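You operate a simulated robot arm through the tools that you are given. There is no shell and no other tool. Be economical: measure what you need, move in short steps, check, and stop when the job is done.

The job below is to be done with a simulated two-armed robot. You get a single attempt, and the scene is never put back.

## Task
Lift the red cover onto the dark mat, plug in the orange spool, tap the yellow button once.
Fine: the spool goes into the bridge box's hole; green rocker on after the spool is in, off again at the end; the cover stays off; leave the other spool and the bridge knob. Where these are worked on the way, their far stop is far enough and under half their travel is too little: green rocker.

Only the result counts: the job must be done as asked and must still hold three seconds after the hand-in. Knocking over, shifting, dropping, spilling or breaking anything else fails it. Lids that push on must go on centred and level and be pressed home; caps that screw on are set level and turned clockwise until they are tight.

## Robot
Two 7-joint arms with fingered hands on one trunk, on a base that drives. Base frame: it is fixed to the floor where the robot stands at the start and does not move with it; the origin is under the middle of the robot, x ahead of it, y to its left, z up. Units: m, degrees, N and s.
The left shoulder is at the start at [0.07, 0.145, 1.062], the right one opposite. With the tool pointing down near the work surface each hand reaches from about 0.44 to 0.8 m from the robot's upright axis, wherever it stands, measured 20 degrees to its own side. Places, roughly: bridge box [0.5, 0.1, 0.8]; bridge box hole [0.4, 0.1, 0.8]; bridge knob [0.5, 0, 0.9]; dark mat [0.5, 0.6, 0.8]; green rocker [0.5, 0.1, 0.9]; square yellow button [0.5, 0.2, 0.9]. Payload 3.5 kg a hand.
Tool frame (each hand has its own): the origin (TCP) lies between the finger pads and is the grasp point; the fingertips stand 0.025 m ahead of it; z points along the fingers, y is the line along which they close. The gripper opens to 0.088 m. The gripper's body begins 0.029 m behind the TCP. The gripper is a hand of 4 fingers: y runs from the thumb to the fingers, the wrist lies at [-0.013, -0.097, -0.162] in the tool frame, and closing takes about 1.5 s.
Orientation is that of the tool frame in the base frame, as a unit quaternion [w, x, y, z]. With the fingers straight down and the wrist toward the robot, the tool's x, y and z point along [0, 1, 0], [1, 0, 0] and [0, 0, -1] of the base frame.

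## Interface
- The arms move only by the tool nudge_tool. It takes "left_series", "right_series" or both (then of equal length, played together; a hand with none holds still); each is a list of rows, each an object of numbers (a shift or turn left out is 0, a gripper value left out holds the last): "x", "y", "z": the shift along the base's x, y, z in m; "ax", "ay", "az": the turn, a rotation vector about the base's x, y, z in degrees. In form: [{"x": .., "y": .., "z": .., "ax": .., "ay": .., "az": ..}, ...]. A call has 1 to 10 rows; each row shifts and turns the commanded pose from where the row before left it. "left_gripper" and "right_gripper" are, for a hand that has rows, the opening, from 0 (shut) to 1 (fully open), set as the call begins (left out, the last holds). Each row takes 0.2 s and may step no farther than 0.05 m and 8.6 degrees from the row before; otherwise, or with a gripper value out of range, the whole call is refused. A pose out of reach is approached as far as the arm can. The call stops where the force on the tool passes 60 N (or 10 N more than at its start, if that is more) or the arm is blocked; 0.2 s more then pass. The fingers move at their own pace (about 0.045 m/s each) and stop on an object; they squeeze with about 30 N. The grip force told is the motor's: it shows also when the fingers shut on nothing. Time passes only in rows, and 0.2 s behind the last, so rows that do not move let the fingers close. It gives the time, the measured TCP pose, the force on the tool (base axes), the opening and the grip force at its end, in the units of the frame above (readings bear some noise), with the torque about the TCP (base axes, N m) and any sound that the robot's microphone picked up.
- Cameras (640 x 400 px; columns grow to the right, rows downward): "scene" is now at [0.1415, 0.0252, 1.3791]; the picture's right is [0.39, -0.92, 0.00], its down [-0.59, -0.25, -0.77] and it looks along [0.71, 0.30, -0.64] (base axes); focal length 224 px, centre (320, 200). "left" rides on the left gripper at [-0.064, -0.083, -0.098] in its tool frame; the picture's right is [-0.62, -0.37, 0.69], its down [0.71, -0.63, 0.30] and it looks along [0.32, 0.68, 0.65] (tool axes); focal length 265 px, centre (320, 200). "right" rides on the right gripper at [0.064, -0.083, -0.098] in its tool frame; the picture's right is [-0.62, 0.37, -0.69], its down [-0.71, -0.63, 0.30] and it looks along [-0.32, 0.68, 0.65] (tool axes); focal length 265 px, centre (320, 200). There is no depth. A picture from a camera that has moved, and an enlarged one, comes with that camera's place and axes in the base frame and with its lens. The place of the scene camera against the robot may be out by one fixed shift of up to 0.025 m in any direction.
- grab_frame(camera): a new picture of that camera. It takes no simulated time.
- raise_lower(by): slides the trunk up (or, below 0, down) by that many m; the arms and the scene camera ride with it, the base frame stays. It gives what a move gives, with no picture.
- roll_base(legs): drives the robot by 1 to 6 legs, each [ahead, left, turn to the left] in m, m and degrees, along the robot's own axes; the way and the turn of a leg run together, so that a leg with both is an arc; at most 1.5 m and 180 degrees a leg. The arms and the cameras ride along, it lands a little off, and it stops where it bumps. It gives what a move gives.
- set_fingers(index, middle, ring, thumb_bend, thumb_turn, hand): sets how far each is bent, from 0 (flat) to 1 (curled in); at 0.3 the hand is open as for a grip, at 0.7 the pads meet at the TCP. One left out holds its place. A second passes; each finger stops where it meets its share of the squeeze, and holds until it gets a number again. A gripper value or a shape takes the hand back. It gives what a move gives, with no picture; readings hold the bend of each and the force on the fingers (four entries, about 0 where the hand has none), thumb and palm. thumb_turn goes from beside the hand (0) to across from the fingers (1), as for a grip.
- hand_shape(shape, hand): the hand has 4 fingers and takes this shape, open, in about a second: jaw (thumb against the fingers, like two jaws); tri (thumb and two fingers); tip (a fingertip pinch); poke (one finger out to press); point (the index stretched); flat (the hand flat); cup (the hand cupped); fist (a fist). The gripper value then closes the fingers along that shape, each until it touches; the sizes above hold for jaw. It gives what a move gives, with no picture.
- aim_head(pan, tilt): turns the head with the scene camera to pan (to the left, within 86 degrees either way) and tilt (down, from -29 to 69), counted from straight ahead of the robot. It gives what a move gives.
- inspect(camera, box): a new picture of the part [left, top, right, bottom] of that camera's present view, enlarged. It takes no simulated time.
- close_job(): hands the job in; it is judged then, once.

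Work in short steps. Places have to be worked out from the pictures, the camera data and where the tool is seen: move nearer, look again, correct. Check each grasp and each placing, and mend what went wrong. You have 120 turns and 100 pictures in all, those below and enlarged ones among them. Open the grippers and draw the arms clear of the work before you hand the job in, unless the task says otherwise; then end with one line.

The tools are called after ">>>" by a JSON object that holds its "method" and its "body". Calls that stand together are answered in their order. nudge_tool: Moves the arms, as the interface text tells. Its arguments: {"type":"object","properties":{"left_series":{"type":"array","items":{"type":"object","properties":{"x":{"type":"number"},"y":{"type":"number"},"z":{"type":"number"},"ax":{"type":"number"},"ay":{"type":"number"},"az":{"type":"number"}}}},"left_gripper":{"type":"number"},"right_series":{"type":"array","items":{"type":"object","properties":{"x":{"type":"number"},"y":{"type":"number"},"z":{"type":"number"},"ax":{"type":"number"},"ay":{"type":"number"},"az":{"type":"number"}}}},"right_gripper":{"type":"number"}},"required":[]} The other tools are called the same way: raise_lower (by) slides the trunk up or down; hand_shape (shape, hand) gives the hand a shape; set_fingers (index, middle, ring, thumb_bend, thumb_turn, hand) moves the fingers one by one; roll_base (legs) drives the base; aim_head (pan, tilt) turns the head that bears the scene camera; grab_frame (camera) takes a picture; inspect (camera, box) takes an enlarged picture of a part of a camera's view; close_job () hands the job in.

At the start:

```text
time_s: 0.0
left_eef_pos: [0.395, 0.399, 1.2263]
left_tcp_rot: [0.0, 0.707, 0.707, -0.001]
left_ft_force: [0.2, -0.8, 1.2]
left_wrist_torque: [0.03, 0.0, 0.01]
left_opening: 0.0874
left_grip_force: 0.1
left_shape: jaw
left_bend: [0.3, 0.3, 0.3, 0.3, 0.98]
left_finger forces: [0.0, 0.0, 0.1, 0.1, 0.0, 0.0]
right_eef_pos: [0.4596, -0.0555, 1.1375]
right_tcp_rot: [0.001, 0.707, 0.707, 0.0]
right_ft_force: [0.1, -0.3, -0.4]
right_wrist_torque: [-0.03, 0.01, -0.01]
right_opening: 0.0875
right_grip_force: 0.0
right_shape: jaw
right_bend: [0.3, 0.3, 0.3, 0.3, 0.98]
right_finger forces: [0.0, 0.0, 0.0, 0.0, 0.0, 0.1]
trunk travel left (down, up): [-0.625, 0.215]
robot x, y, heading: [-0.0013, 0.0021, -0.0]
head pan, tilt: [23.1, 39.6]
```

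scene: 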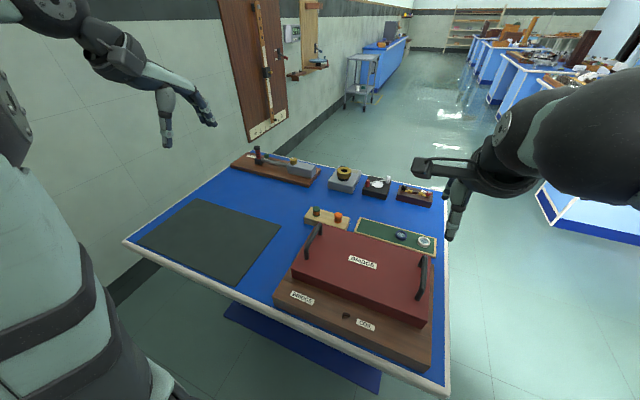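
right: 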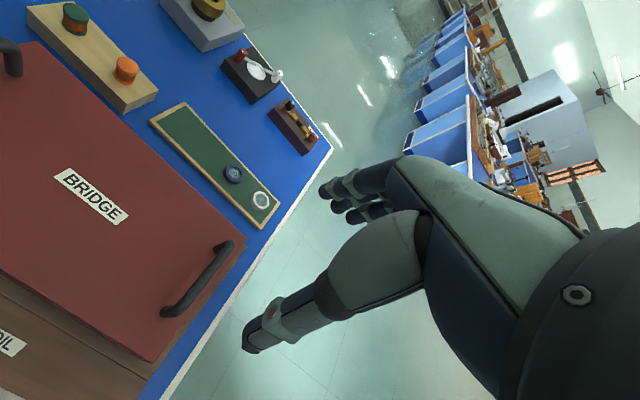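
left: 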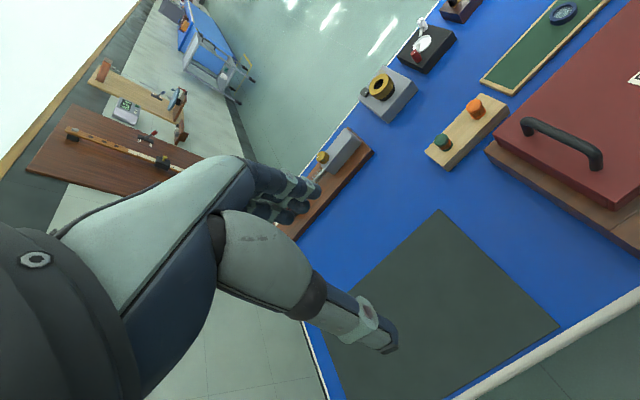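

The red cover has two black handles, one on each side; the spools stand in a wooden block behind it. I'll enlarge the cover area for measurement.

>>> {"method": "inspect", "body": {"camera": "scene", "box": [260, 180, 460, 380]}}

>>> {"method": "inspect", "body": {"camera": "left", "box": [420, 60, 640, 260]}}

```text
2.00 times, centred on (360, 280) of scene
camera zoom: at [0.1415, 0.0252, 1.3791], right [0.39, -0.92, 0.0], down [-0.59, -0.25, -0.77], along [0.71, 0.3, -0.64], focal length 447 px, centre (240, 40)
```

zoom: 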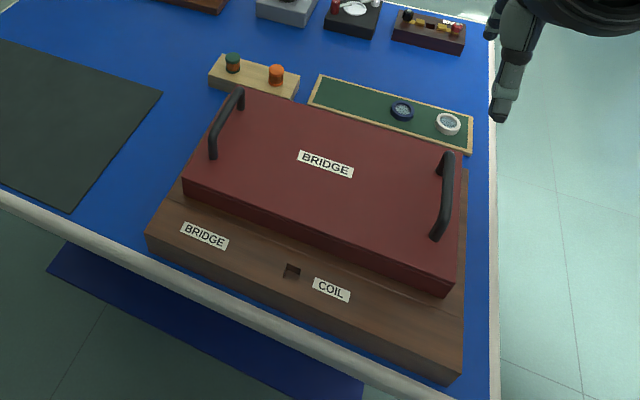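

```text
2.00 times, centred on (530, 160) of left
camera zoom: at [0.3119, 0.3352, 1.326], right [-0.37, -0.62, -0.69], down [-0.63, 0.71, -0.3], along [0.68, 0.32, -0.65], focal length 531 px, centre (-100, 280)
```

zoom: 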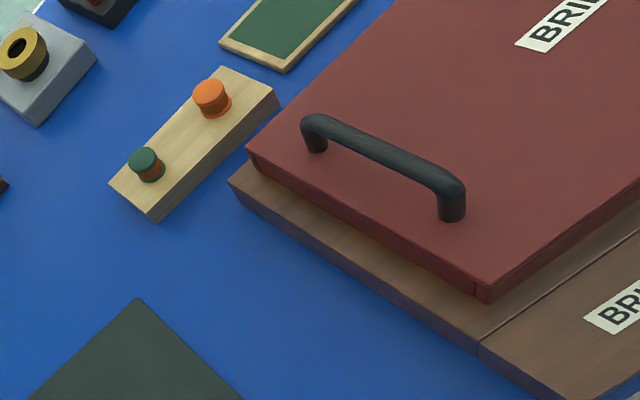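

Estimates: the handles run along x, near y≈0.205 and y≈-0.07, spanning x≈0.43–0.52. The mat centre is near (0.45, 0.56). I'll turn both hands so they close along y, and bring them above the handles.

>>> {"method": "nudge_tool", "body": {"left_series": [{"x": 0.008, "y": -0.0155, "z": -0.0126, "az": -8.5}, {"x": 0.008, "y": -0.0155, "z": -0.0126, "az": -8.5}, {"x": 0.008, "y": -0.0155, "z": -0.0126, "az": -8.5}, {"x": 0.008, "y": -0.0155, "z": -0.0126, "az": -8.5}, {"x": 0.008, "y": -0.0155, "z": -0.0126, "az": -8.5}, {"x": 0.008, "y": -0.0155, "z": -0.0126, "az": -8.5}, {"x": 0.008, "y": -0.0155, "z": -0.0126, "az": -8.5}, {"x": 0.008, "y": -0.0155, "z": -0.0126, "az": -8.5}, {"x": 0.008, "y": -0.0155, "z": -0.0126, "az": -8.5}, {"x": 0.008, "y": -0.0155, "z": -0.0126, "az": -8.5}], "right_series": [{"x": 0.0015, "y": -0.003, "z": -0.0037, "az": 8.5}, {"x": 0.0015, "y": -0.003, "z": -0.0037, "az": 8.5}, {"x": 0.0015, "y": -0.003, "z": -0.0037, "az": 8.5}, {"x": 0.0015, "y": -0.003, "z": -0.0037, "az": 8.5}, {"x": 0.0015, "y": -0.003, "z": -0.0037, "az": 8.5}, {"x": 0.0015, "y": -0.003, "z": -0.0037, "az": 8.5}, {"x": 0.0015, "y": -0.003, "z": -0.0037, "az": 8.5}, {"x": 0.0015, "y": -0.003, "z": -0.0037, "az": 8.5}, {"x": 0.0015, "y": -0.003, "z": -0.0037, "az": 8.5}, {"x": 0.0015, "y": -0.003, "z": -0.0037, "az": 8.5}]}}

>>> {"method": "grab_frame", "body": {"camera": "left"}}

>>> {"method": "grab_frame", "body": {"camera": "right"}}

>>> {"method": "grab_frame", "body": {"camera": "scene"}}

```text
time_s: 2.2
left_eef_pos: [0.4778, 0.2452, 1.0984]
left_tcp_rot: [0.0, 0.999, 0.043, -0.001]
left_ft_force: [0.3, -0.6, -0.3]
left_wrist_torque: [0.03, 0.02, 0.03]
left_opening: 0.0878
left_grip_force: 0.1
left_shape: jaw
left_bend: [0.3, 0.3, 0.3, 0.3, 0.98]
left_finger forces: [0.0, 0.1, 0.0, 0.0, 0.0, 0.0]
right_eef_pos: [0.4756, -0.085, 1.0982]
right_tcp_rot: [-0.002, 0.042, 0.999, 0.0]
right_ft_force: [0.0, 0.0, -0.4]
right_wrist_torque: [0.02, 0.03, 0.02]
right_opening: 0.0877
right_grip_force: 0.0
right_shape: jaw
right_bend: [0.3, 0.3, 0.3, 0.3, 0.98]
right_finger forces: [0.0, 0.0, 0.0, 0.1, 0.0, 0.0]
trunk travel left (down, up): [-0.625, 0.215]
robot x, y, heading: [0.0012, 0.0026, -0.3]
head pan, tilt: [23.1, 39.6]
```

```text
94 pictures are left
camera left: at [0.4067, 0.3234, 1.1982], right [-0.65, 0.31, -0.69], down [0.66, 0.69, -0.31], along [0.38, -0.65, -0.65], focal length 265 px, centre (320, 200)
```

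left: 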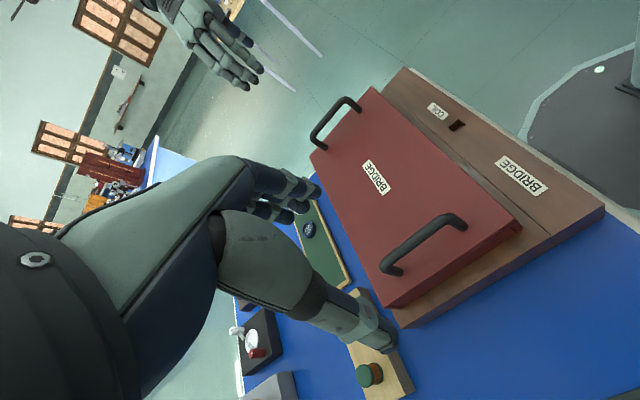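

```text
93 pictures are left
camera right: at [0.406, -0.1644, 1.1975], right [0.65, 0.31, 0.69], down [0.66, -0.69, -0.31], along [0.38, 0.65, -0.65], focal length 265 px, centre (320, 200)
```

right: 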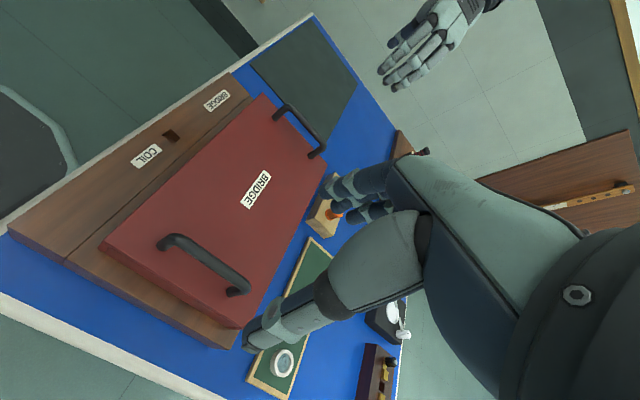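

```text
92 pictures are left
camera scene: at [0.1444, 0.0255, 1.3788], right [0.39, -0.92, 0.0], down [-0.59, -0.25, -0.77], along [0.71, 0.3, -0.64], focal length 224 px, centre (320, 200)
```

scene: 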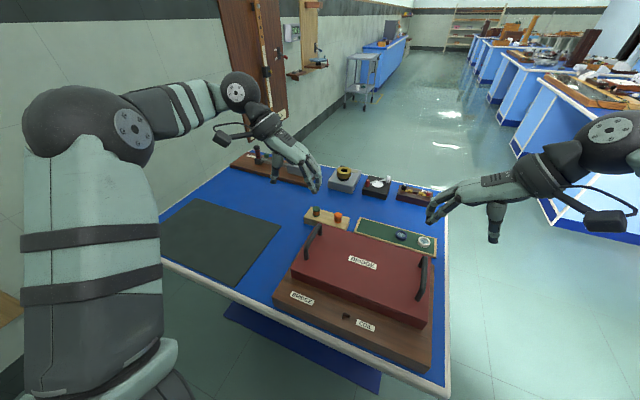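

Two left views agree: the cover top is at z≈0.88, the handle bars at z≈0.912, left bar at (0.485, 0.198) and right bar at (0.485, -0.066). I'll finish the yaw and come down to just above the bars.

>>> {"method": "nudge_tool", "body": {"left_series": [{"x": 0.007, "y": -0.02, "z": -0.02, "az": -4.9}, {"y": -0.027, "z": -0.04}, {"z": -0.04}, {"z": -0.02}, {}], "right_series": [{"x": 0.009, "y": 0.009, "z": -0.02, "az": 4.9}, {"y": 0.01, "z": -0.04}, {"z": -0.04}, {"z": -0.02}, {}]}}

>>> {"method": "grab_frame", "body": {"camera": "left"}}

>>> {"method": "grab_frame", "body": {"camera": "right"}}

```text
time_s: 3.4
left_eef_pos: [0.4796, 0.1952, 0.9825]
left_tcp_rot: [0.0, 1.0, 0.0, 0.0]
left_ft_force: [0.5, 0.0, 0.1]
left_wrist_torque: [-0.01, -0.01, 0.0]
left_opening: 0.0876
left_grip_force: 0.0
left_shape: jaw
left_bend: [0.3, 0.3, 0.3, 0.3, 0.98]
left_finger forces: [0.0, 0.0, 0.0, 0.2, 0.0, 0.0]
right_eef_pos: [0.4831, -0.0661, 0.9795]
right_tcp_rot: [0.0, 0.001, 1.0, 0.002]
right_ft_force: [0.7, 0.3, 0.6]
right_wrist_torque: [-0.01, -0.01, -0.04]
right_opening: 0.0877
right_grip_force: 0.0
right_shape: jaw
right_bend: [0.3, 0.3, 0.3, 0.3, 0.98]
right_finger forces: [0.0, 0.1, 0.1, 0.0, 0.0, 0.0]
trunk travel left (down, up): [-0.625, 0.215]
robot x, y, heading: [0.0004, -0.0009, 0.2]
head pan, tilt: [23.1, 39.6]
```

```text
91 pictures are left
camera left: at [0.4167, 0.2798, 1.0805], right [-0.62, 0.37, -0.69], down [0.71, 0.63, -0.3], along [0.33, -0.68, -0.65], focal length 265 px, centre (320, 200)
```

left: 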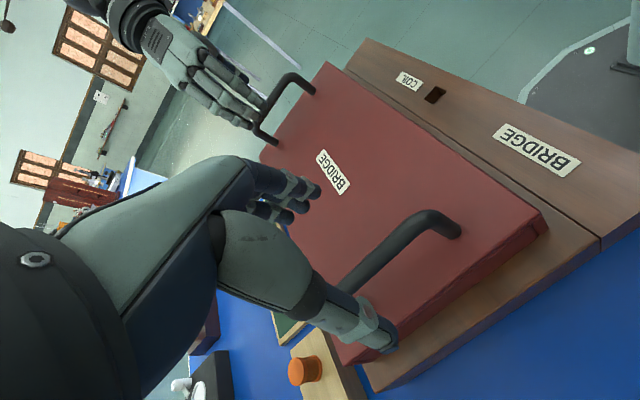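

```text
90 pictures are left
camera right: at [0.419, -0.1509, 1.0778], right [0.62, 0.37, 0.69], down [0.71, -0.63, -0.3], along [0.33, 0.68, -0.65], focal length 265 px, centre (320, 200)
```

right: 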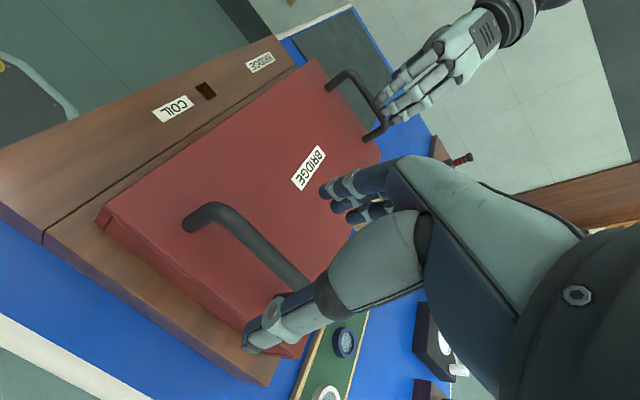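

Both hands straddle their bars, with the bar confirmed at y≈0.198. I'll descend to grasp height, then close.

>>> {"method": "nudge_tool", "body": {"left_series": [{"x": 0.003, "y": 0.002, "z": -0.03}, {"z": -0.02}, {"z": -0.012}, {}], "right_series": [{"x": 0.001, "z": -0.03}, {"z": -0.02}, {"z": -0.012}, {}]}}

>>> {"method": "nudge_tool", "body": {"left_series": [{}, {}, {}, {}, {}, {}, {}, {}, {}], "right_series": [{}, {}, {}, {}, {}, {}, {}, {}, {}], "left_gripper": 0, "right_gripper": 0}}

>>> {"method": "grab_frame", "body": {"camera": "left"}}

>>> {"method": "grab_frame", "body": {"camera": "right"}}

```text
time_s: 4.4
left_eef_pos: [0.4847, 0.1991, 0.9184]
left_tcp_rot: [0.0, 1.0, 0.001, -0.001]
left_ft_force: [0.0, -0.2, -0.4]
left_wrist_torque: [-0.03, -0.01, -0.04]
left_opening: 0.0878
left_grip_force: 0.0
left_shape: jaw
left_bend: [0.3, 0.3, 0.3, 0.3, 0.98]
left_finger forces: [0.0, 0.1, 0.1, 0.0, 0.0, 0.0]
right_eef_pos: [0.483, -0.0658, 0.9192]
right_tcp_rot: [0.0, 0.001, 1.0, 0.0]
right_ft_force: [1.7, -0.9, 0.4]
right_wrist_torque: [-0.01, 0.0, 0.02]
right_opening: 0.0876
right_grip_force: 0.1
right_shape: jaw
right_bend: [0.3, 0.3, 0.3, 0.3, 0.98]
right_finger forces: [0.1, 0.0, 0.0, 0.1, 0.1, 0.0]
trunk travel left (down, up): [-0.625, 0.215]
robot x, y, heading: [-0.0028, 0.0007, 0.2]
head pan, tilt: [23.1, 39.6]
```

```text
time_s: 6.4
left_eef_pos: [0.4848, 0.2001, 0.9173]
left_tcp_rot: [-0.001, 1.0, 0.002, -0.001]
left_ft_force: [0.3, 12.7, -2.9]
left_wrist_torque: [-0.19, 0.01, 0.01]
left_opening: 0.0001
left_grip_force: 30.1
left_shape: jaw
left_bend: [0.7, 0.7, 0.7, 0.68, 1.0]
left_finger forces: [0.0, 0.0, 0.1, 0.1, 12.1, 0.2]
right_eef_pos: [0.4848, -0.0667, 0.9187]
right_tcp_rot: [0.0, 0.002, 1.0, 0.0]
right_ft_force: [-0.5, -11.9, 0.1]
right_wrist_torque: [0.14, -0.01, 0.0]
right_opening: 0.0
right_grip_force: 30.0
right_shape: jaw
right_bend: [0.7, 0.7, 0.7, 0.58, 1.0]
right_finger forces: [2.2, 0.0, 0.0, 0.0, 13.8, 0.0]
trunk travel left (down, up): [-0.625, 0.215]
robot x, y, heading: [0.0006, -0.0028, 0.2]
head pan, tilt: [23.1, 39.6]
```

```text
89 pictures are left
camera left: at [0.4211, 0.2829, 1.0172], right [-0.62, 0.37, -0.69], down [0.71, 0.63, -0.3], along [0.33, -0.68, -0.66], focal length 265 px, centre (320, 200)
```

left: 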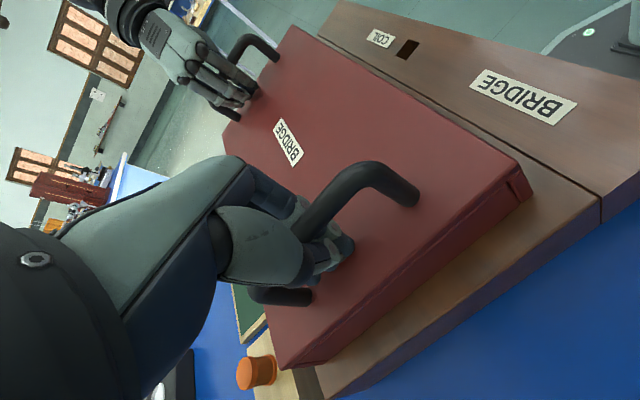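

```text
88 pictures are left
camera right: at [0.4204, -0.1508, 1.0175], right [0.62, 0.37, 0.69], down [0.71, -0.63, -0.31], along [0.33, 0.68, -0.65], focal length 265 px, centre (320, 200)
```

right: 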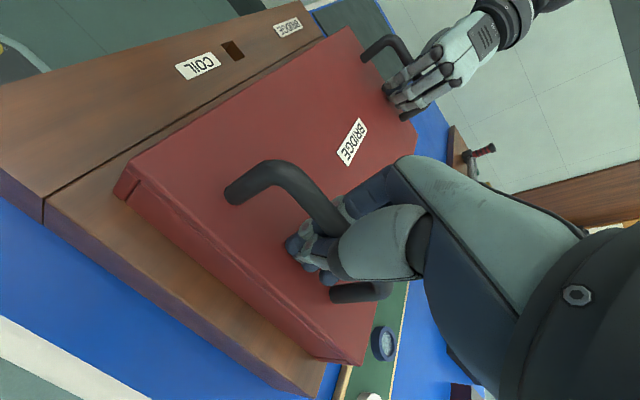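

The jaws closed fully under the bars, so the bars lie a bit higher and the fingers hook round them. I'll try a small slow lift and look.

>>> {"method": "nudge_tool", "body": {"left_series": [{"z": 0.006}, {"z": 0.006}, {"z": 0.006}, {"z": 0.006}, {"z": 0.006}, {}], "right_series": [{"z": 0.006}, {"z": 0.006}, {"z": 0.006}, {"z": 0.006}, {"z": 0.006}, {}]}}

>>> {"method": "grab_frame", "body": {"camera": "scene"}}

>>> {"method": "grab_frame", "body": {"camera": "left"}}

```text
time_s: 7.8
left_eef_pos: [0.486, 0.1983, 0.9483]
left_tcp_rot: [0.0, 1.0, 0.001, -0.001]
left_ft_force: [0.5, 11.7, -3.7]
left_wrist_torque: [-0.2, 0.01, -0.05]
left_opening: 0.0
left_grip_force: 30.0
left_shape: jaw
left_bend: [0.7, 0.7, 0.7, 0.68, 1.0]
left_finger forces: [0.0, 0.1, 0.1, 0.1, 11.4, 0.0]
right_eef_pos: [0.4847, -0.067, 0.9478]
right_tcp_rot: [-0.001, 0.0, 1.0, 0.0]
right_ft_force: [0.5, -11.8, -2.6]
right_wrist_torque: [0.17, -0.05, 0.01]
right_opening: 0.0002
right_grip_force: 29.8
right_shape: jaw
right_bend: [0.7, 0.7, 0.7, 0.58, 1.0]
right_finger forces: [2.3, 0.0, 0.0, 0.0, 13.4, 0.0]
trunk travel left (down, up): [-0.625, 0.215]
robot x, y, heading: [-0.0001, 0.0007, 0.0]
head pan, tilt: [23.1, 39.6]
```

```text
87 pictures are left
camera scene: at [0.1427, 0.0253, 1.379], right [0.39, -0.92, 0.0], down [-0.59, -0.25, -0.77], along [0.71, 0.3, -0.64], focal length 224 px, centre (320, 200)
```

scene: 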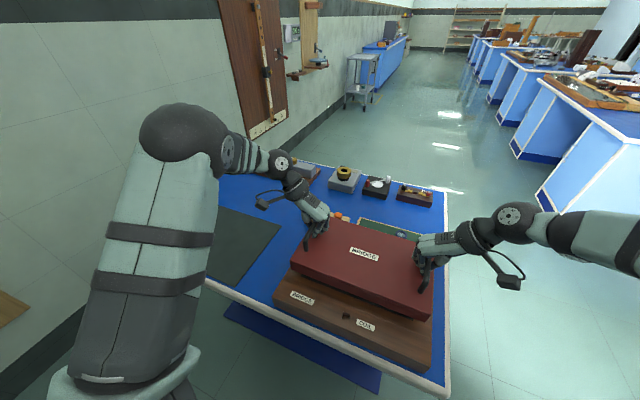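

```text
86 pictures are left
camera left: at [0.4219, 0.283, 1.048], right [-0.62, 0.37, -0.69], down [0.71, 0.63, -0.31], along [0.33, -0.68, -0.65], focal length 265 px, centre (320, 200)
```

left: 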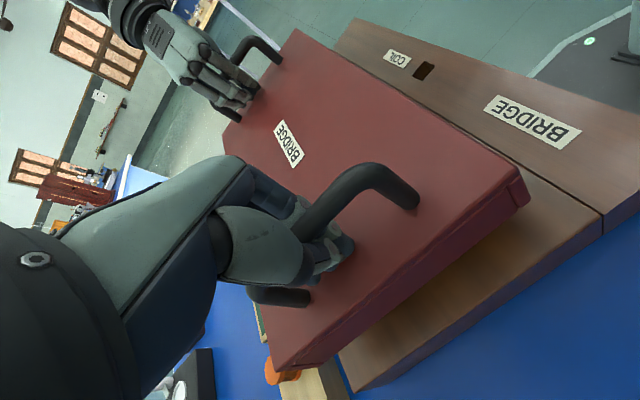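

The cover came up level with both hands. I'll lift another 10 cm.

>>> {"method": "nudge_tool", "body": {"left_series": [{"z": 0.01}, {"z": 0.015}, {"z": 0.02}, {"z": 0.02}, {"z": 0.02}, {"z": 0.015}, {"z": 0.005}, {}], "right_series": [{"z": 0.01}, {"z": 0.015}, {"z": 0.02}, {"z": 0.02}, {"z": 0.02}, {"z": 0.015}, {"z": 0.005}, {}]}}

>>> {"method": "grab_frame", "body": {"camera": "scene"}}

```text
time_s: 9.6
left_eef_pos: [0.4849, 0.1985, 1.0544]
left_tcp_rot: [0.0, 1.0, 0.0, 0.0]
left_ft_force: [0.4, 13.7, -2.7]
left_wrist_torque: [-0.21, -0.01, 0.01]
left_opening: 0.0
left_grip_force: 29.9
left_shape: jaw
left_bend: [0.7, 0.7, 0.7, 0.68, 1.0]
left_finger forces: [0.0, 0.0, 0.0, 0.0, 13.9, 0.0]
right_eef_pos: [0.4841, -0.0674, 1.0532]
right_tcp_rot: [0.0, 0.001, 1.0, 0.001]
right_ft_force: [-0.2, -14.1, -4.0]
right_wrist_torque: [0.17, 0.0, 0.02]
right_opening: 0.0
right_grip_force: 29.4
right_shape: jaw
right_bend: [0.7, 0.7, 0.7, 0.58, 1.0]
right_finger forces: [1.8, 0.0, 0.1, 0.0, 15.6, 0.0]
trunk travel left (down, up): [-0.625, 0.215]
robot x, y, heading: [0.0031, -0.0009, 0.1]
head pan, tilt: [23.1, 39.6]
```

```text
85 pictures are left
camera scene: at [0.1425, 0.0252, 1.379], right [0.39, -0.92, 0.0], down [-0.59, -0.25, -0.77], along [0.71, 0.3, -0.64], focal length 224 px, centre (320, 200)
```

scene: 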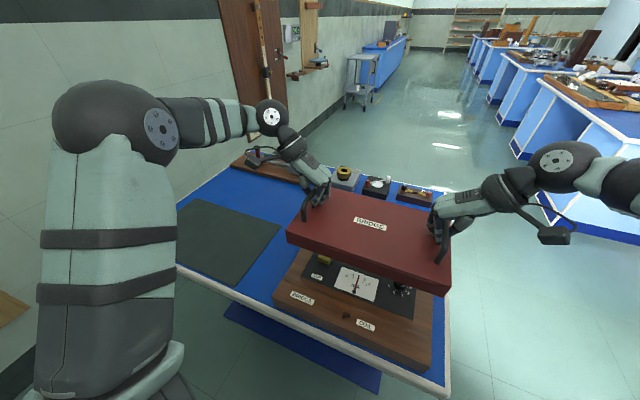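

The cover is well clear. Next I'll drive the base left about 0.49 m, holding it.

>>> {"method": "roll_base", "body": {"legs": [[0, 0.25, 0], [0, 0.241, 0]]}}

>>> {"method": "grab_frame", "body": {"camera": "scene"}}

>>> {"method": "grab_frame", "body": {"camera": "left"}}

>>> {"method": "grab_frame", "body": {"camera": "right"}}

```text
time_s: 12.8
left_eef_pos: [0.4856, 0.6814, 1.055]
left_tcp_rot: [0.0, 1.0, 0.001, 0.0]
left_ft_force: [-0.8, 14.7, -2.3]
left_wrist_torque: [-0.22, 0.0, -0.01]
left_opening: 0.0
left_grip_force: 30.3
left_shape: jaw
left_bend: [0.7, 0.7, 0.7, 0.68, 1.0]
left_finger forces: [0.0, 0.1, 0.0, 0.0, 14.4, 0.1]
right_eef_pos: [0.4855, 0.4152, 1.0526]
right_tcp_rot: [-0.001, 0.002, 1.0, 0.001]
right_ft_force: [-0.3, -14.2, -3.6]
right_wrist_torque: [0.26, -0.04, -0.01]
right_opening: 0.0
right_grip_force: 30.2
right_shape: jaw
right_bend: [0.7, 0.7, 0.7, 0.58, 1.0]
right_finger forces: [1.7, 0.0, 0.0, 0.0, 16.1, 0.0]
trunk travel left (down, up): [-0.625, 0.215]
robot x, y, heading: [0.003, 0.4849, -0.1]
head pan, tilt: [23.1, 39.6]
```

```text
84 pictures are left
camera scene: at [0.1424, 0.5077, 1.379], right [0.39, -0.92, 0.0], down [-0.59, -0.25, -0.77], along [0.71, 0.3, -0.64], focal length 224 px, centre (320, 200)
```

scene: 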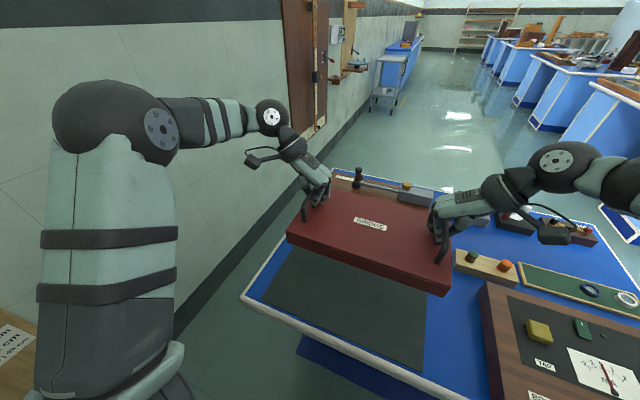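

```text
83 pictures are left
camera left: at [0.4211, 0.7649, 1.1533], right [-0.62, 0.37, -0.69], down [0.71, 0.63, -0.3], along [0.32, -0.68, -0.65], focal length 265 px, centre (320, 200)
```

left: 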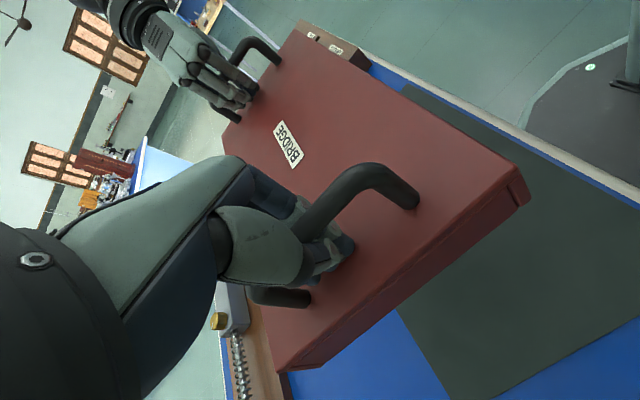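

```text
82 pictures are left
camera right: at [0.4202, 0.3313, 1.1515], right [0.62, 0.37, 0.69], down [0.71, -0.63, -0.31], along [0.33, 0.68, -0.65], focal length 265 px, centre (320, 200)
```

right: 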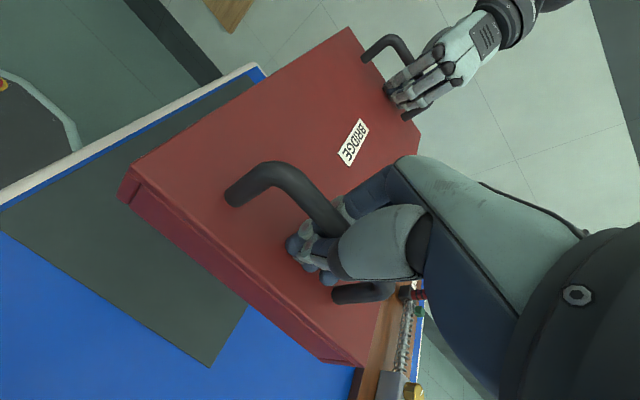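

The mat spans x≈0.335–0.572, y≈0.371–0.757, and the cover centre is at (0.485, 0.548). I'll shift it by (-0.03, +0.015) and start lowering.

>>> {"method": "nudge_tool", "body": {"left_series": [{"x": -0.01, "y": 0.005}, {"x": -0.01, "y": 0.005}, {"x": -0.01, "y": 0.005}, {"z": -0.02}, {"z": -0.025}, {"z": -0.025}, {"z": -0.025}, {"z": -0.015}, {}], "right_series": [{"x": -0.01, "y": 0.005}, {"x": -0.01, "y": 0.005}, {"x": -0.01, "y": 0.005}, {"z": -0.02}, {"z": -0.025}, {"z": -0.025}, {"z": -0.025}, {"z": -0.015}, {}]}}

>>> {"method": "grab_frame", "body": {"camera": "right"}}

>>> {"method": "grab_frame", "body": {"camera": "left"}}

```text
time_s: 14.8
left_eef_pos: [0.4557, 0.6952, 0.9426]
left_tcp_rot: [-0.001, 1.0, 0.001, -0.001]
left_ft_force: [-0.3, 8.5, -2.4]
left_wrist_torque: [-0.11, -0.03, -0.01]
left_opening: 0.0
left_grip_force: 29.9
left_shape: jaw
left_bend: [0.7, 0.7, 0.7, 0.68, 1.0]
left_finger forces: [0.1, 0.0, 0.0, 0.1, 9.3, 0.1]
right_eef_pos: [0.4539, 0.4284, 0.9425]
right_tcp_rot: [-0.001, 0.002, 1.0, 0.0]
right_ft_force: [-0.4, -9.7, -2.7]
right_wrist_torque: [0.11, 0.0, 0.03]
right_opening: 0.0
right_grip_force: 30.2
right_shape: jaw
right_bend: [0.7, 0.7, 0.7, 0.58, 1.0]
right_finger forces: [3.2, 0.0, 0.0, 0.1, 11.9, 0.0]
trunk travel left (down, up): [-0.625, 0.215]
robot x, y, heading: [0.0001, 0.4832, -0.0]
head pan, tilt: [23.1, 39.6]
```

```text
81 pictures are left
camera right: at [0.3889, 0.3453, 1.0415], right [0.62, 0.37, 0.69], down [0.71, -0.63, -0.31], along [0.33, 0.68, -0.65], focal length 265 px, centre (320, 200)
```

right: 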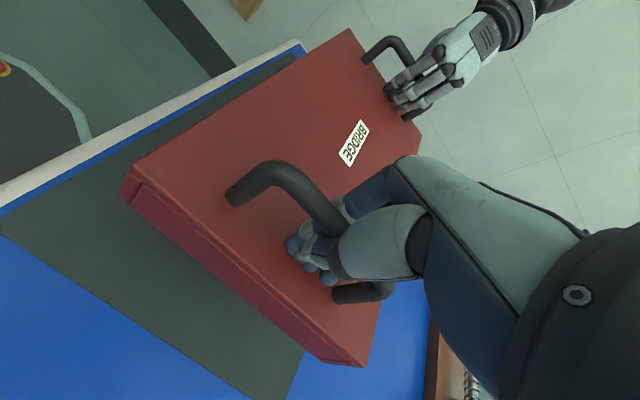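

```text
80 pictures are left
camera left: at [0.3915, 0.7799, 1.0427], right [-0.62, 0.37, -0.69], down [0.71, 0.63, -0.3], along [0.32, -0.68, -0.65], focal length 265 px, centre (320, 200)
```

left: 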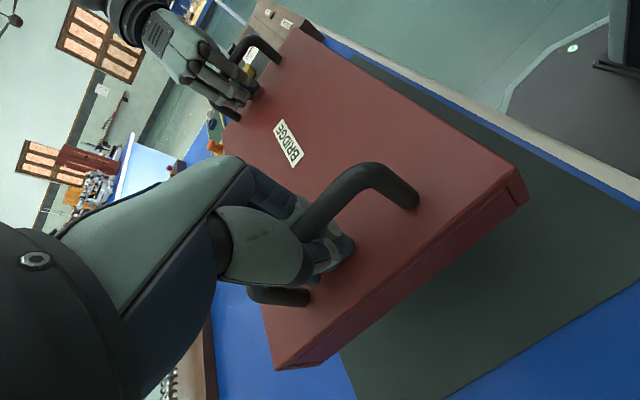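

The cover hovers inside the mat outline with about 3 cm of margin all round. I'll lower slowly, watching the force for touchdown.

>>> {"method": "nudge_tool", "body": {"left_series": [{"y": 0.005, "z": -0.008}, {"z": -0.006}, {"z": -0.005}, {"z": -0.005}, {}], "right_series": [{"y": 0.005, "z": -0.008}, {"z": -0.006}, {"z": -0.005}, {"z": -0.005}, {}]}}

>>> {"method": "grab_frame", "body": {"camera": "right"}}

```text
time_s: 16.0
left_eef_pos: [0.4548, 0.7005, 0.9191]
left_tcp_rot: [0.0, 1.0, 0.0, 0.0]
left_ft_force: [0.9, 13.3, -2.5]
left_wrist_torque: [-0.22, -0.04, -0.04]
left_opening: 0.0001
left_grip_force: 30.0
left_shape: jaw
left_bend: [0.7, 0.7, 0.7, 0.68, 1.0]
left_finger forces: [0.0, 0.1, 0.0, 0.1, 14.6, 0.1]
right_eef_pos: [0.4526, 0.4361, 0.9186]
right_tcp_rot: [-0.001, 0.002, 1.0, 0.0]
right_ft_force: [-0.3, -13.8, -2.7]
right_wrist_torque: [0.21, -0.05, 0.03]
right_opening: 0.0
right_grip_force: 30.3
right_shape: jaw
right_bend: [0.7, 0.7, 0.7, 0.58, 1.0]
right_finger forces: [2.0, 0.0, 0.1, 0.0, 16.2, 0.0]
trunk travel left (down, up): [-0.625, 0.215]
robot x, y, heading: [0.0001, 0.4844, 0.3]
head pan, tilt: [23.1, 39.6]
```

```text
79 pictures are left
camera right: at [0.389, 0.3516, 1.0169], right [0.62, 0.37, 0.69], down [0.71, -0.63, -0.3], along [0.33, 0.68, -0.65], focal length 265 px, centre (320, 200)
```

right: 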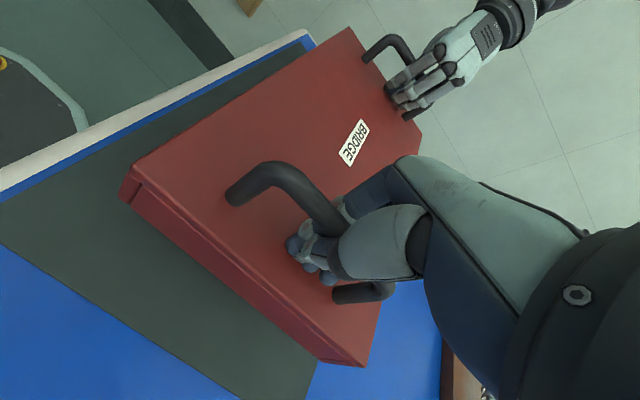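

The load is still hanging (about -2.6 N per hand), so I'll continue down in small steps.

>>> {"method": "nudge_tool", "body": {"left_series": [{"z": -0.005}, {"z": -0.005}, {"z": -0.004}, {}], "right_series": [{"z": -0.005}, {"z": -0.005}, {"z": -0.004}, {}]}}

>>> {"method": "grab_frame", "body": {"camera": "right"}}

```text
time_s: 17.0
left_eef_pos: [0.4548, 0.701, 0.9053]
left_tcp_rot: [0.001, 1.0, 0.001, 0.0]
left_ft_force: [0.1, 13.2, -3.4]
left_wrist_torque: [-0.23, -0.01, 0.0]
left_opening: 0.0
left_grip_force: 29.8
left_shape: jaw
left_bend: [0.7, 0.7, 0.7, 0.68, 1.0]
left_finger forces: [0.0, 0.0, 0.0, 0.0, 14.3, 0.0]
right_eef_pos: [0.4536, 0.4349, 0.9042]
right_tcp_rot: [-0.001, 0.001, 1.0, 0.0]
right_ft_force: [-0.5, -14.8, -2.8]
right_wrist_torque: [0.18, 0.02, -0.03]
right_opening: 0.0003
right_grip_force: 30.4
right_shape: jaw
right_bend: [0.7, 0.7, 0.7, 0.58, 1.0]
right_finger forces: [2.2, 0.0, 0.0, 0.0, 15.6, 0.0]
trunk travel left (down, up): [-0.625, 0.215]
robot x, y, heading: [0.0002, 0.4858, -0.0]
head pan, tilt: [23.1, 39.6]
```

```text
78 pictures are left
camera right: at [0.3898, 0.3518, 1.0033], right [0.62, 0.37, 0.69], down [0.71, -0.63, -0.31], along [0.33, 0.68, -0.65], focal length 265 px, centre (320, 200)
```

right: 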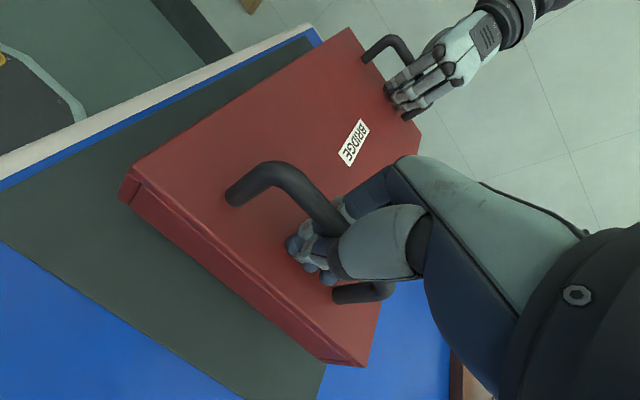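

It is still hanging; I'll lower further.

>>> {"method": "nudge_tool", "body": {"left_series": [{"z": -0.004}, {"z": -0.004}, {"z": -0.004}, {}], "right_series": [{"z": -0.004}, {"z": -0.004}, {"z": -0.004}, {}]}}

>>> {"method": "nudge_tool", "body": {"left_series": [{"z": -0.003}, {"z": -0.003}, {}], "right_series": [{"z": -0.003}, {"z": -0.003}, {}]}}

>>> {"method": "grab_frame", "body": {"camera": "right"}}

```text
time_s: 18.0
left_eef_pos: [0.4542, 0.701, 0.8934]
left_tcp_rot: [0.0, 1.0, 0.0, -0.001]
left_ft_force: [0.0, 11.4, -2.5]
left_wrist_torque: [-0.21, -0.02, -0.05]
left_opening: 0.0
left_grip_force: 29.7
left_shape: jaw
left_bend: [0.7, 0.7, 0.7, 0.68, 1.0]
left_finger forces: [0.1, 0.0, 0.0, 0.0, 12.5, 0.1]
right_eef_pos: [0.4539, 0.4352, 0.892]
right_tcp_rot: [0.0, 0.002, 1.0, 0.0]
right_ft_force: [0.6, -11.3, -3.3]
right_wrist_torque: [0.16, -0.04, 0.0]
right_opening: 0.0
right_grip_force: 29.8
right_shape: jaw
right_bend: [0.7, 0.7, 0.7, 0.58, 1.0]
right_finger forces: [2.3, 0.0, 0.0, 0.1, 14.3, 0.0]
trunk travel left (down, up): [-0.625, 0.215]
robot x, y, heading: [0.0013, 0.4859, -0.1]
head pan, tilt: [23.1, 39.6]
```

```text
time_s: 18.8
left_eef_pos: [0.4554, 0.701, 0.8874]
left_tcp_rot: [0.0, 1.0, 0.001, 0.0]
left_ft_force: [-0.2, 12.0, -3.1]
left_wrist_torque: [-0.21, -0.01, -0.02]
left_opening: 0.0
left_grip_force: 29.8
left_shape: jaw
left_bend: [0.7, 0.7, 0.7, 0.68, 1.0]
left_finger forces: [0.0, 0.0, 0.0, 0.0, 12.5, 0.0]
right_eef_pos: [0.4547, 0.4357, 0.8856]
right_tcp_rot: [-0.001, 0.001, 1.0, 0.0]
right_ft_force: [-0.2, -12.0, -2.6]
right_wrist_torque: [0.22, 0.01, 0.01]
right_opening: 0.0002
right_grip_force: 30.6
right_shape: jaw
right_bend: [0.7, 0.7, 0.7, 0.58, 1.0]
right_finger forces: [2.3, 0.1, 0.0, 0.0, 14.6, 0.1]
trunk travel left (down, up): [-0.625, 0.215]
robot x, y, heading: [0.0052, 0.4856, 0.1]
head pan, tilt: [23.1, 39.6]
```

```text
77 pictures are left
camera right: at [0.3903, 0.352, 0.9851], right [0.62, 0.37, 0.69], down [0.71, -0.63, -0.31], along [0.33, 0.68, -0.65], focal length 265 px, centre (320, 200)
```

right: 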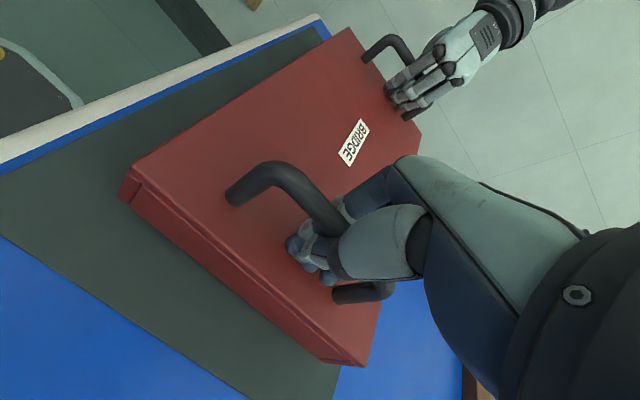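

Geometry puts the cover's underside at about z≈0.83, leaving a gap of about 1.5 cm. I'll lower 9 mm and then probe.

>>> {"method": "nudge_tool", "body": {"left_series": [{"z": -0.003}, {"z": -0.003}, {"z": -0.003}, {}], "right_series": [{"z": -0.003}, {"z": -0.003}, {"z": -0.003}, {}]}}

>>> {"method": "nudge_tool", "body": {"left_series": [{"z": -0.002}, {"z": -0.002}, {}], "right_series": [{"z": -0.002}, {"z": -0.002}, {}]}}

>>> {"method": "grab_frame", "body": {"camera": "right"}}

```text
time_s: 19.8
left_eef_pos: [0.4547, 0.7025, 0.8784]
left_tcp_rot: [0.001, 1.0, 0.0, -0.001]
left_ft_force: [-0.7, 13.3, -2.5]
left_wrist_torque: [-0.18, -0.03, -0.02]
left_opening: 0.0003
left_grip_force: 29.8
left_shape: jaw
left_bend: [0.7, 0.7, 0.7, 0.68, 1.0]
left_finger forces: [0.0, 0.0, 0.0, 0.0, 12.8, 0.0]
right_eef_pos: [0.4539, 0.4359, 0.8766]
right_tcp_rot: [-0.001, 0.002, 1.0, 0.0]
right_ft_force: [-0.7, -12.7, -2.5]
right_wrist_torque: [0.18, 0.03, 0.01]
right_opening: 0.0001
right_grip_force: 30.0
right_shape: jaw
right_bend: [0.7, 0.7, 0.7, 0.58, 1.0]
right_finger forces: [2.2, 0.0, 0.0, 0.0, 14.7, 0.0]
trunk travel left (down, up): [-0.625, 0.215]
robot x, y, heading: [-0.0017, 0.4814, 0.2]
head pan, tilt: [23.1, 39.6]
```

```text
time_s: 20.6
left_eef_pos: [0.456, 0.7027, 0.8735]
left_tcp_rot: [0.0, 1.0, 0.001, -0.001]
left_ft_force: [-0.1, 13.0, -1.7]
left_wrist_torque: [-0.15, -0.01, -0.02]
left_opening: 0.0001
left_grip_force: 30.0
left_shape: jaw
left_bend: [0.7, 0.7, 0.7, 0.68, 1.0]
left_finger forces: [0.0, 0.0, 0.1, 0.0, 11.3, 0.0]
right_eef_pos: [0.4552, 0.4349, 0.8732]
right_tcp_rot: [0.0, 0.002, 1.0, -0.001]
right_ft_force: [0.4, -9.9, -2.3]
right_wrist_torque: [0.15, -0.01, -0.02]
right_opening: 0.0001
right_grip_force: 30.1
right_shape: jaw
right_bend: [0.7, 0.7, 0.7, 0.58, 1.0]
right_finger forces: [2.5, 0.1, 0.0, 0.1, 13.2, 0.0]
trunk travel left (down, up): [-0.625, 0.215]
robot x, y, heading: [0.0014, 0.4823, -0.1]
head pan, tilt: [23.1, 39.6]
```

```text
76 pictures are left
camera right: at [0.39, 0.3518, 0.9723], right [0.62, 0.37, 0.69], down [0.71, -0.63, -0.31], along [0.33, 0.68, -0.65], focal length 265 px, centre (320, 200)
```

right: 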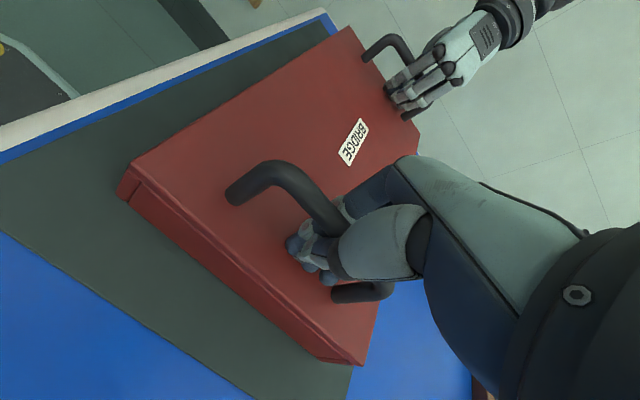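

The force is easing and the cover has started shifting relative to the hand, so touchdown has begun. I'll take a few more millimetres.

>>> {"method": "nudge_tool", "body": {"left_series": [{"z": -0.002}, {"z": -0.002}, {}], "right_series": [{"z": -0.002}, {"z": -0.002}, {}]}}

>>> {"method": "grab_frame", "body": {"camera": "right"}}

>>> {"method": "grab_frame", "body": {"camera": "left"}}

```text
time_s: 21.4
left_eef_pos: [0.4542, 0.7036, 0.8721]
left_tcp_rot: [0.0, 1.0, 0.001, 0.0]
left_ft_force: [2.4, 11.4, -4.1]
left_wrist_torque: [-0.14, 0.03, 0.0]
left_opening: 0.0
left_grip_force: 30.3
left_shape: jaw
left_bend: [0.7, 0.7, 0.7, 0.68, 1.0]
left_finger forces: [0.1, 0.0, 0.0, 0.0, 10.9, 0.1]
right_eef_pos: [0.4549, 0.4353, 0.8706]
right_tcp_rot: [0.001, 0.002, 1.0, 0.001]
right_ft_force: [0.3, -7.9, 10.8]
right_wrist_torque: [0.14, -0.04, 0.02]
right_opening: 0.0001
right_grip_force: 30.4
right_shape: jaw
right_bend: [0.7, 0.7, 0.7, 0.59, 1.0]
right_finger forces: [1.1, 0.0, 0.1, 0.1, 10.4, 0.0]
trunk travel left (down, up): [-0.625, 0.215]
robot x, y, heading: [-0.0034, 0.4852, 0.0]
head pan, tilt: [23.1, 39.6]
```

```text
75 pictures are left
camera right: at [0.3902, 0.3524, 0.9697], right [0.62, 0.37, 0.69], down [0.71, -0.63, -0.3], along [0.33, 0.68, -0.65], focal length 265 px, centre (320, 200)
```

right: 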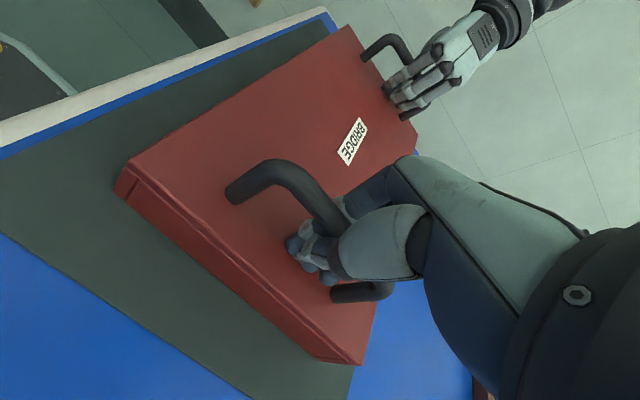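

```text
74 pictures are left
camera left: at [0.3901, 0.7868, 0.9707], right [-0.62, 0.37, -0.69], down [0.71, 0.63, -0.3], along [0.33, -0.68, -0.65], focal length 265 px, centre (320, 200)
```

left: 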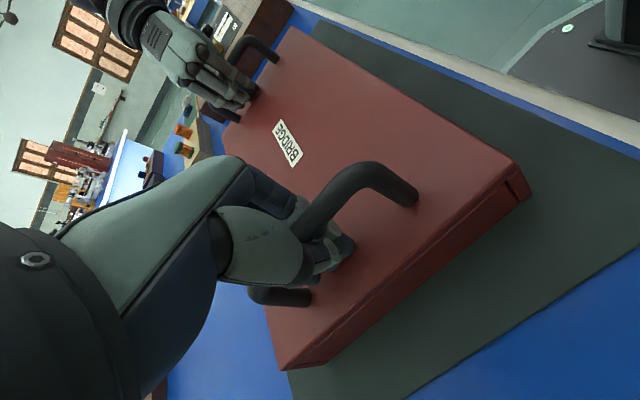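

The cover is down on the mat. I'll enlarge the far-left corner to verify that it lies inside the mat before releasing.

>>> {"method": "inspect", "body": {"camera": "left", "box": [220, 280, 380, 400]}}

>>> {"method": "inspect", "body": {"camera": "right", "box": [280, 280, 440, 400]}}

```text
3.33 times, centred on (300, 340) of left
camera zoom: at [0.3901, 0.7868, 0.9707], right [-0.62, 0.37, -0.69], down [0.71, 0.63, -0.3], along [0.33, -0.68, -0.65], focal length 885 px, centre (387, -267)
```

zoom: 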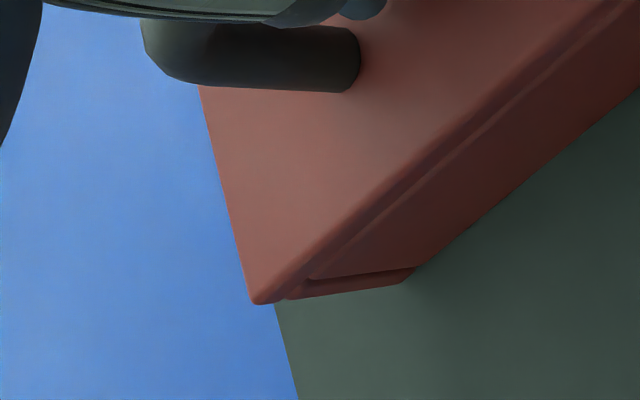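

```text
3.33 times, centred on (360, 340) of right
camera zoom: at [0.3902, 0.3524, 0.9697], right [0.62, 0.37, 0.69], down [0.71, -0.63, -0.3], along [0.33, 0.68, -0.65], focal length 885 px, centre (187, -267)
```

zoom: 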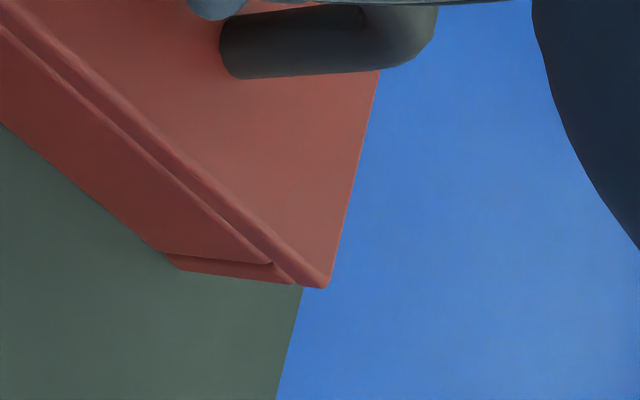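

The underside corner sits well inside the mat. I'll open both hands, then rise straight up.

>>> {"method": "nudge_tool", "body": {"left_series": [{}, {}, {}, {}, {}, {}, {}, {}], "right_series": [{}, {}, {}, {}, {}, {}, {}, {}], "left_gripper": 1, "right_gripper": 1}}

>>> {"method": "nudge_tool", "body": {"left_series": [{"z": 0.01}, {"z": 0.02}, {"z": 0.02}, {"z": 0.03}, {"z": 0.04}, {"z": 0.04}, {"z": 0.04}], "right_series": [{"z": 0.01}, {"z": 0.02}, {"z": 0.02}, {"z": 0.03}, {"z": 0.04}, {"z": 0.04}, {"z": 0.04}]}}

>>> {"method": "grab_frame", "body": {"camera": "scene"}}

>>> {"method": "grab_frame", "body": {"camera": "right"}}

```text
time_s: 23.2
left_eef_pos: [0.4524, 0.7023, 0.872]
left_tcp_rot: [-0.002, 1.0, 0.001, 0.001]
left_ft_force: [-0.5, 0.3, -0.1]
left_wrist_torque: [0.02, -0.02, -0.01]
left_opening: 0.0878
left_grip_force: 0.0
left_shape: jaw
left_bend: [0.3, 0.3, 0.3, 0.3, 0.98]
left_finger forces: [0.0, 0.1, 0.1, 0.0, 0.0, 0.0]
right_eef_pos: [0.4524, 0.4356, 0.8718]
right_tcp_rot: [0.001, 0.002, 1.0, 0.0]
right_ft_force: [-2.3, -3.6, 11.9]
right_wrist_torque: [0.51, -0.02, 0.06]
right_opening: 0.0851
right_grip_force: 0.0
right_shape: jaw
right_bend: [0.3, 0.3, 0.3, 0.3, 0.98]
right_finger forces: [0.0, 12.0, 0.0, 0.1, 0.0, 0.0]
trunk travel left (down, up): [-0.625, 0.215]
robot x, y, heading: [0.0003, 0.4838, -0.1]
head pan, tilt: [23.1, 39.6]
```

```text
time_s: 24.8
left_eef_pos: [0.4506, 0.7006, 1.0733]
left_tcp_rot: [0.0, 1.0, 0.001, 0.0]
left_ft_force: [0.3, -0.3, 0.0]
left_wrist_torque: [0.01, 0.0, -0.02]
left_opening: 0.0876
left_grip_force: 0.0
left_shape: jaw
left_bend: [0.3, 0.3, 0.3, 0.3, 0.98]
left_finger forces: [0.1, 0.1, 0.0, 0.0, 0.0, 0.0]
right_eef_pos: [0.451, 0.4371, 1.0714]
right_tcp_rot: [0.0, 0.001, 1.0, 0.0]
right_ft_force: [0.4, 0.4, -0.3]
right_wrist_torque: [0.01, -0.02, -0.03]
right_opening: 0.0876
right_grip_force: 0.0
right_shape: jaw
right_bend: [0.3, 0.3, 0.3, 0.3, 0.98]
right_finger forces: [0.1, 0.1, 0.1, 0.1, 0.0, 0.1]
trunk travel left (down, up): [-0.625, 0.215]
robot x, y, heading: [0.0004, 0.4846, -0.0]
head pan, tilt: [23.1, 39.6]
```

```text
71 pictures are left
camera scene: at [0.1397, 0.5085, 1.3792], right [0.39, -0.92, 0.0], down [-0.59, -0.25, -0.77], along [0.71, 0.3, -0.64], focal length 224 px, centre (320, 200)
```

scene: 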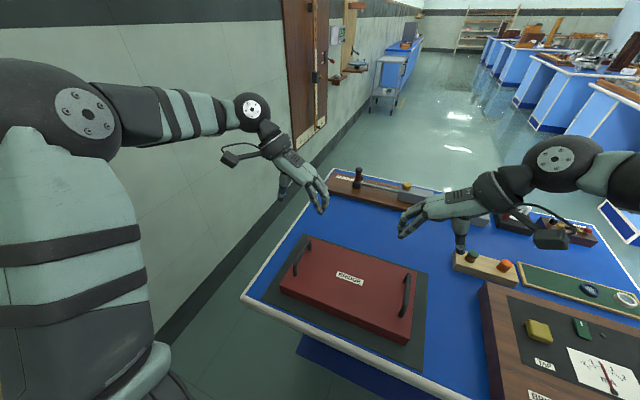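

```text
70 pictures are left
camera right: at [0.3871, 0.3526, 1.1694], right [0.62, 0.37, 0.69], down [0.71, -0.63, -0.3], along [0.33, 0.68, -0.65], focal length 265 px, centre (320, 200)
```

right: 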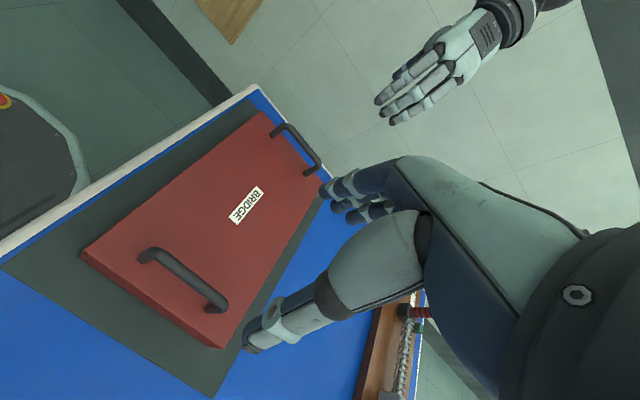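

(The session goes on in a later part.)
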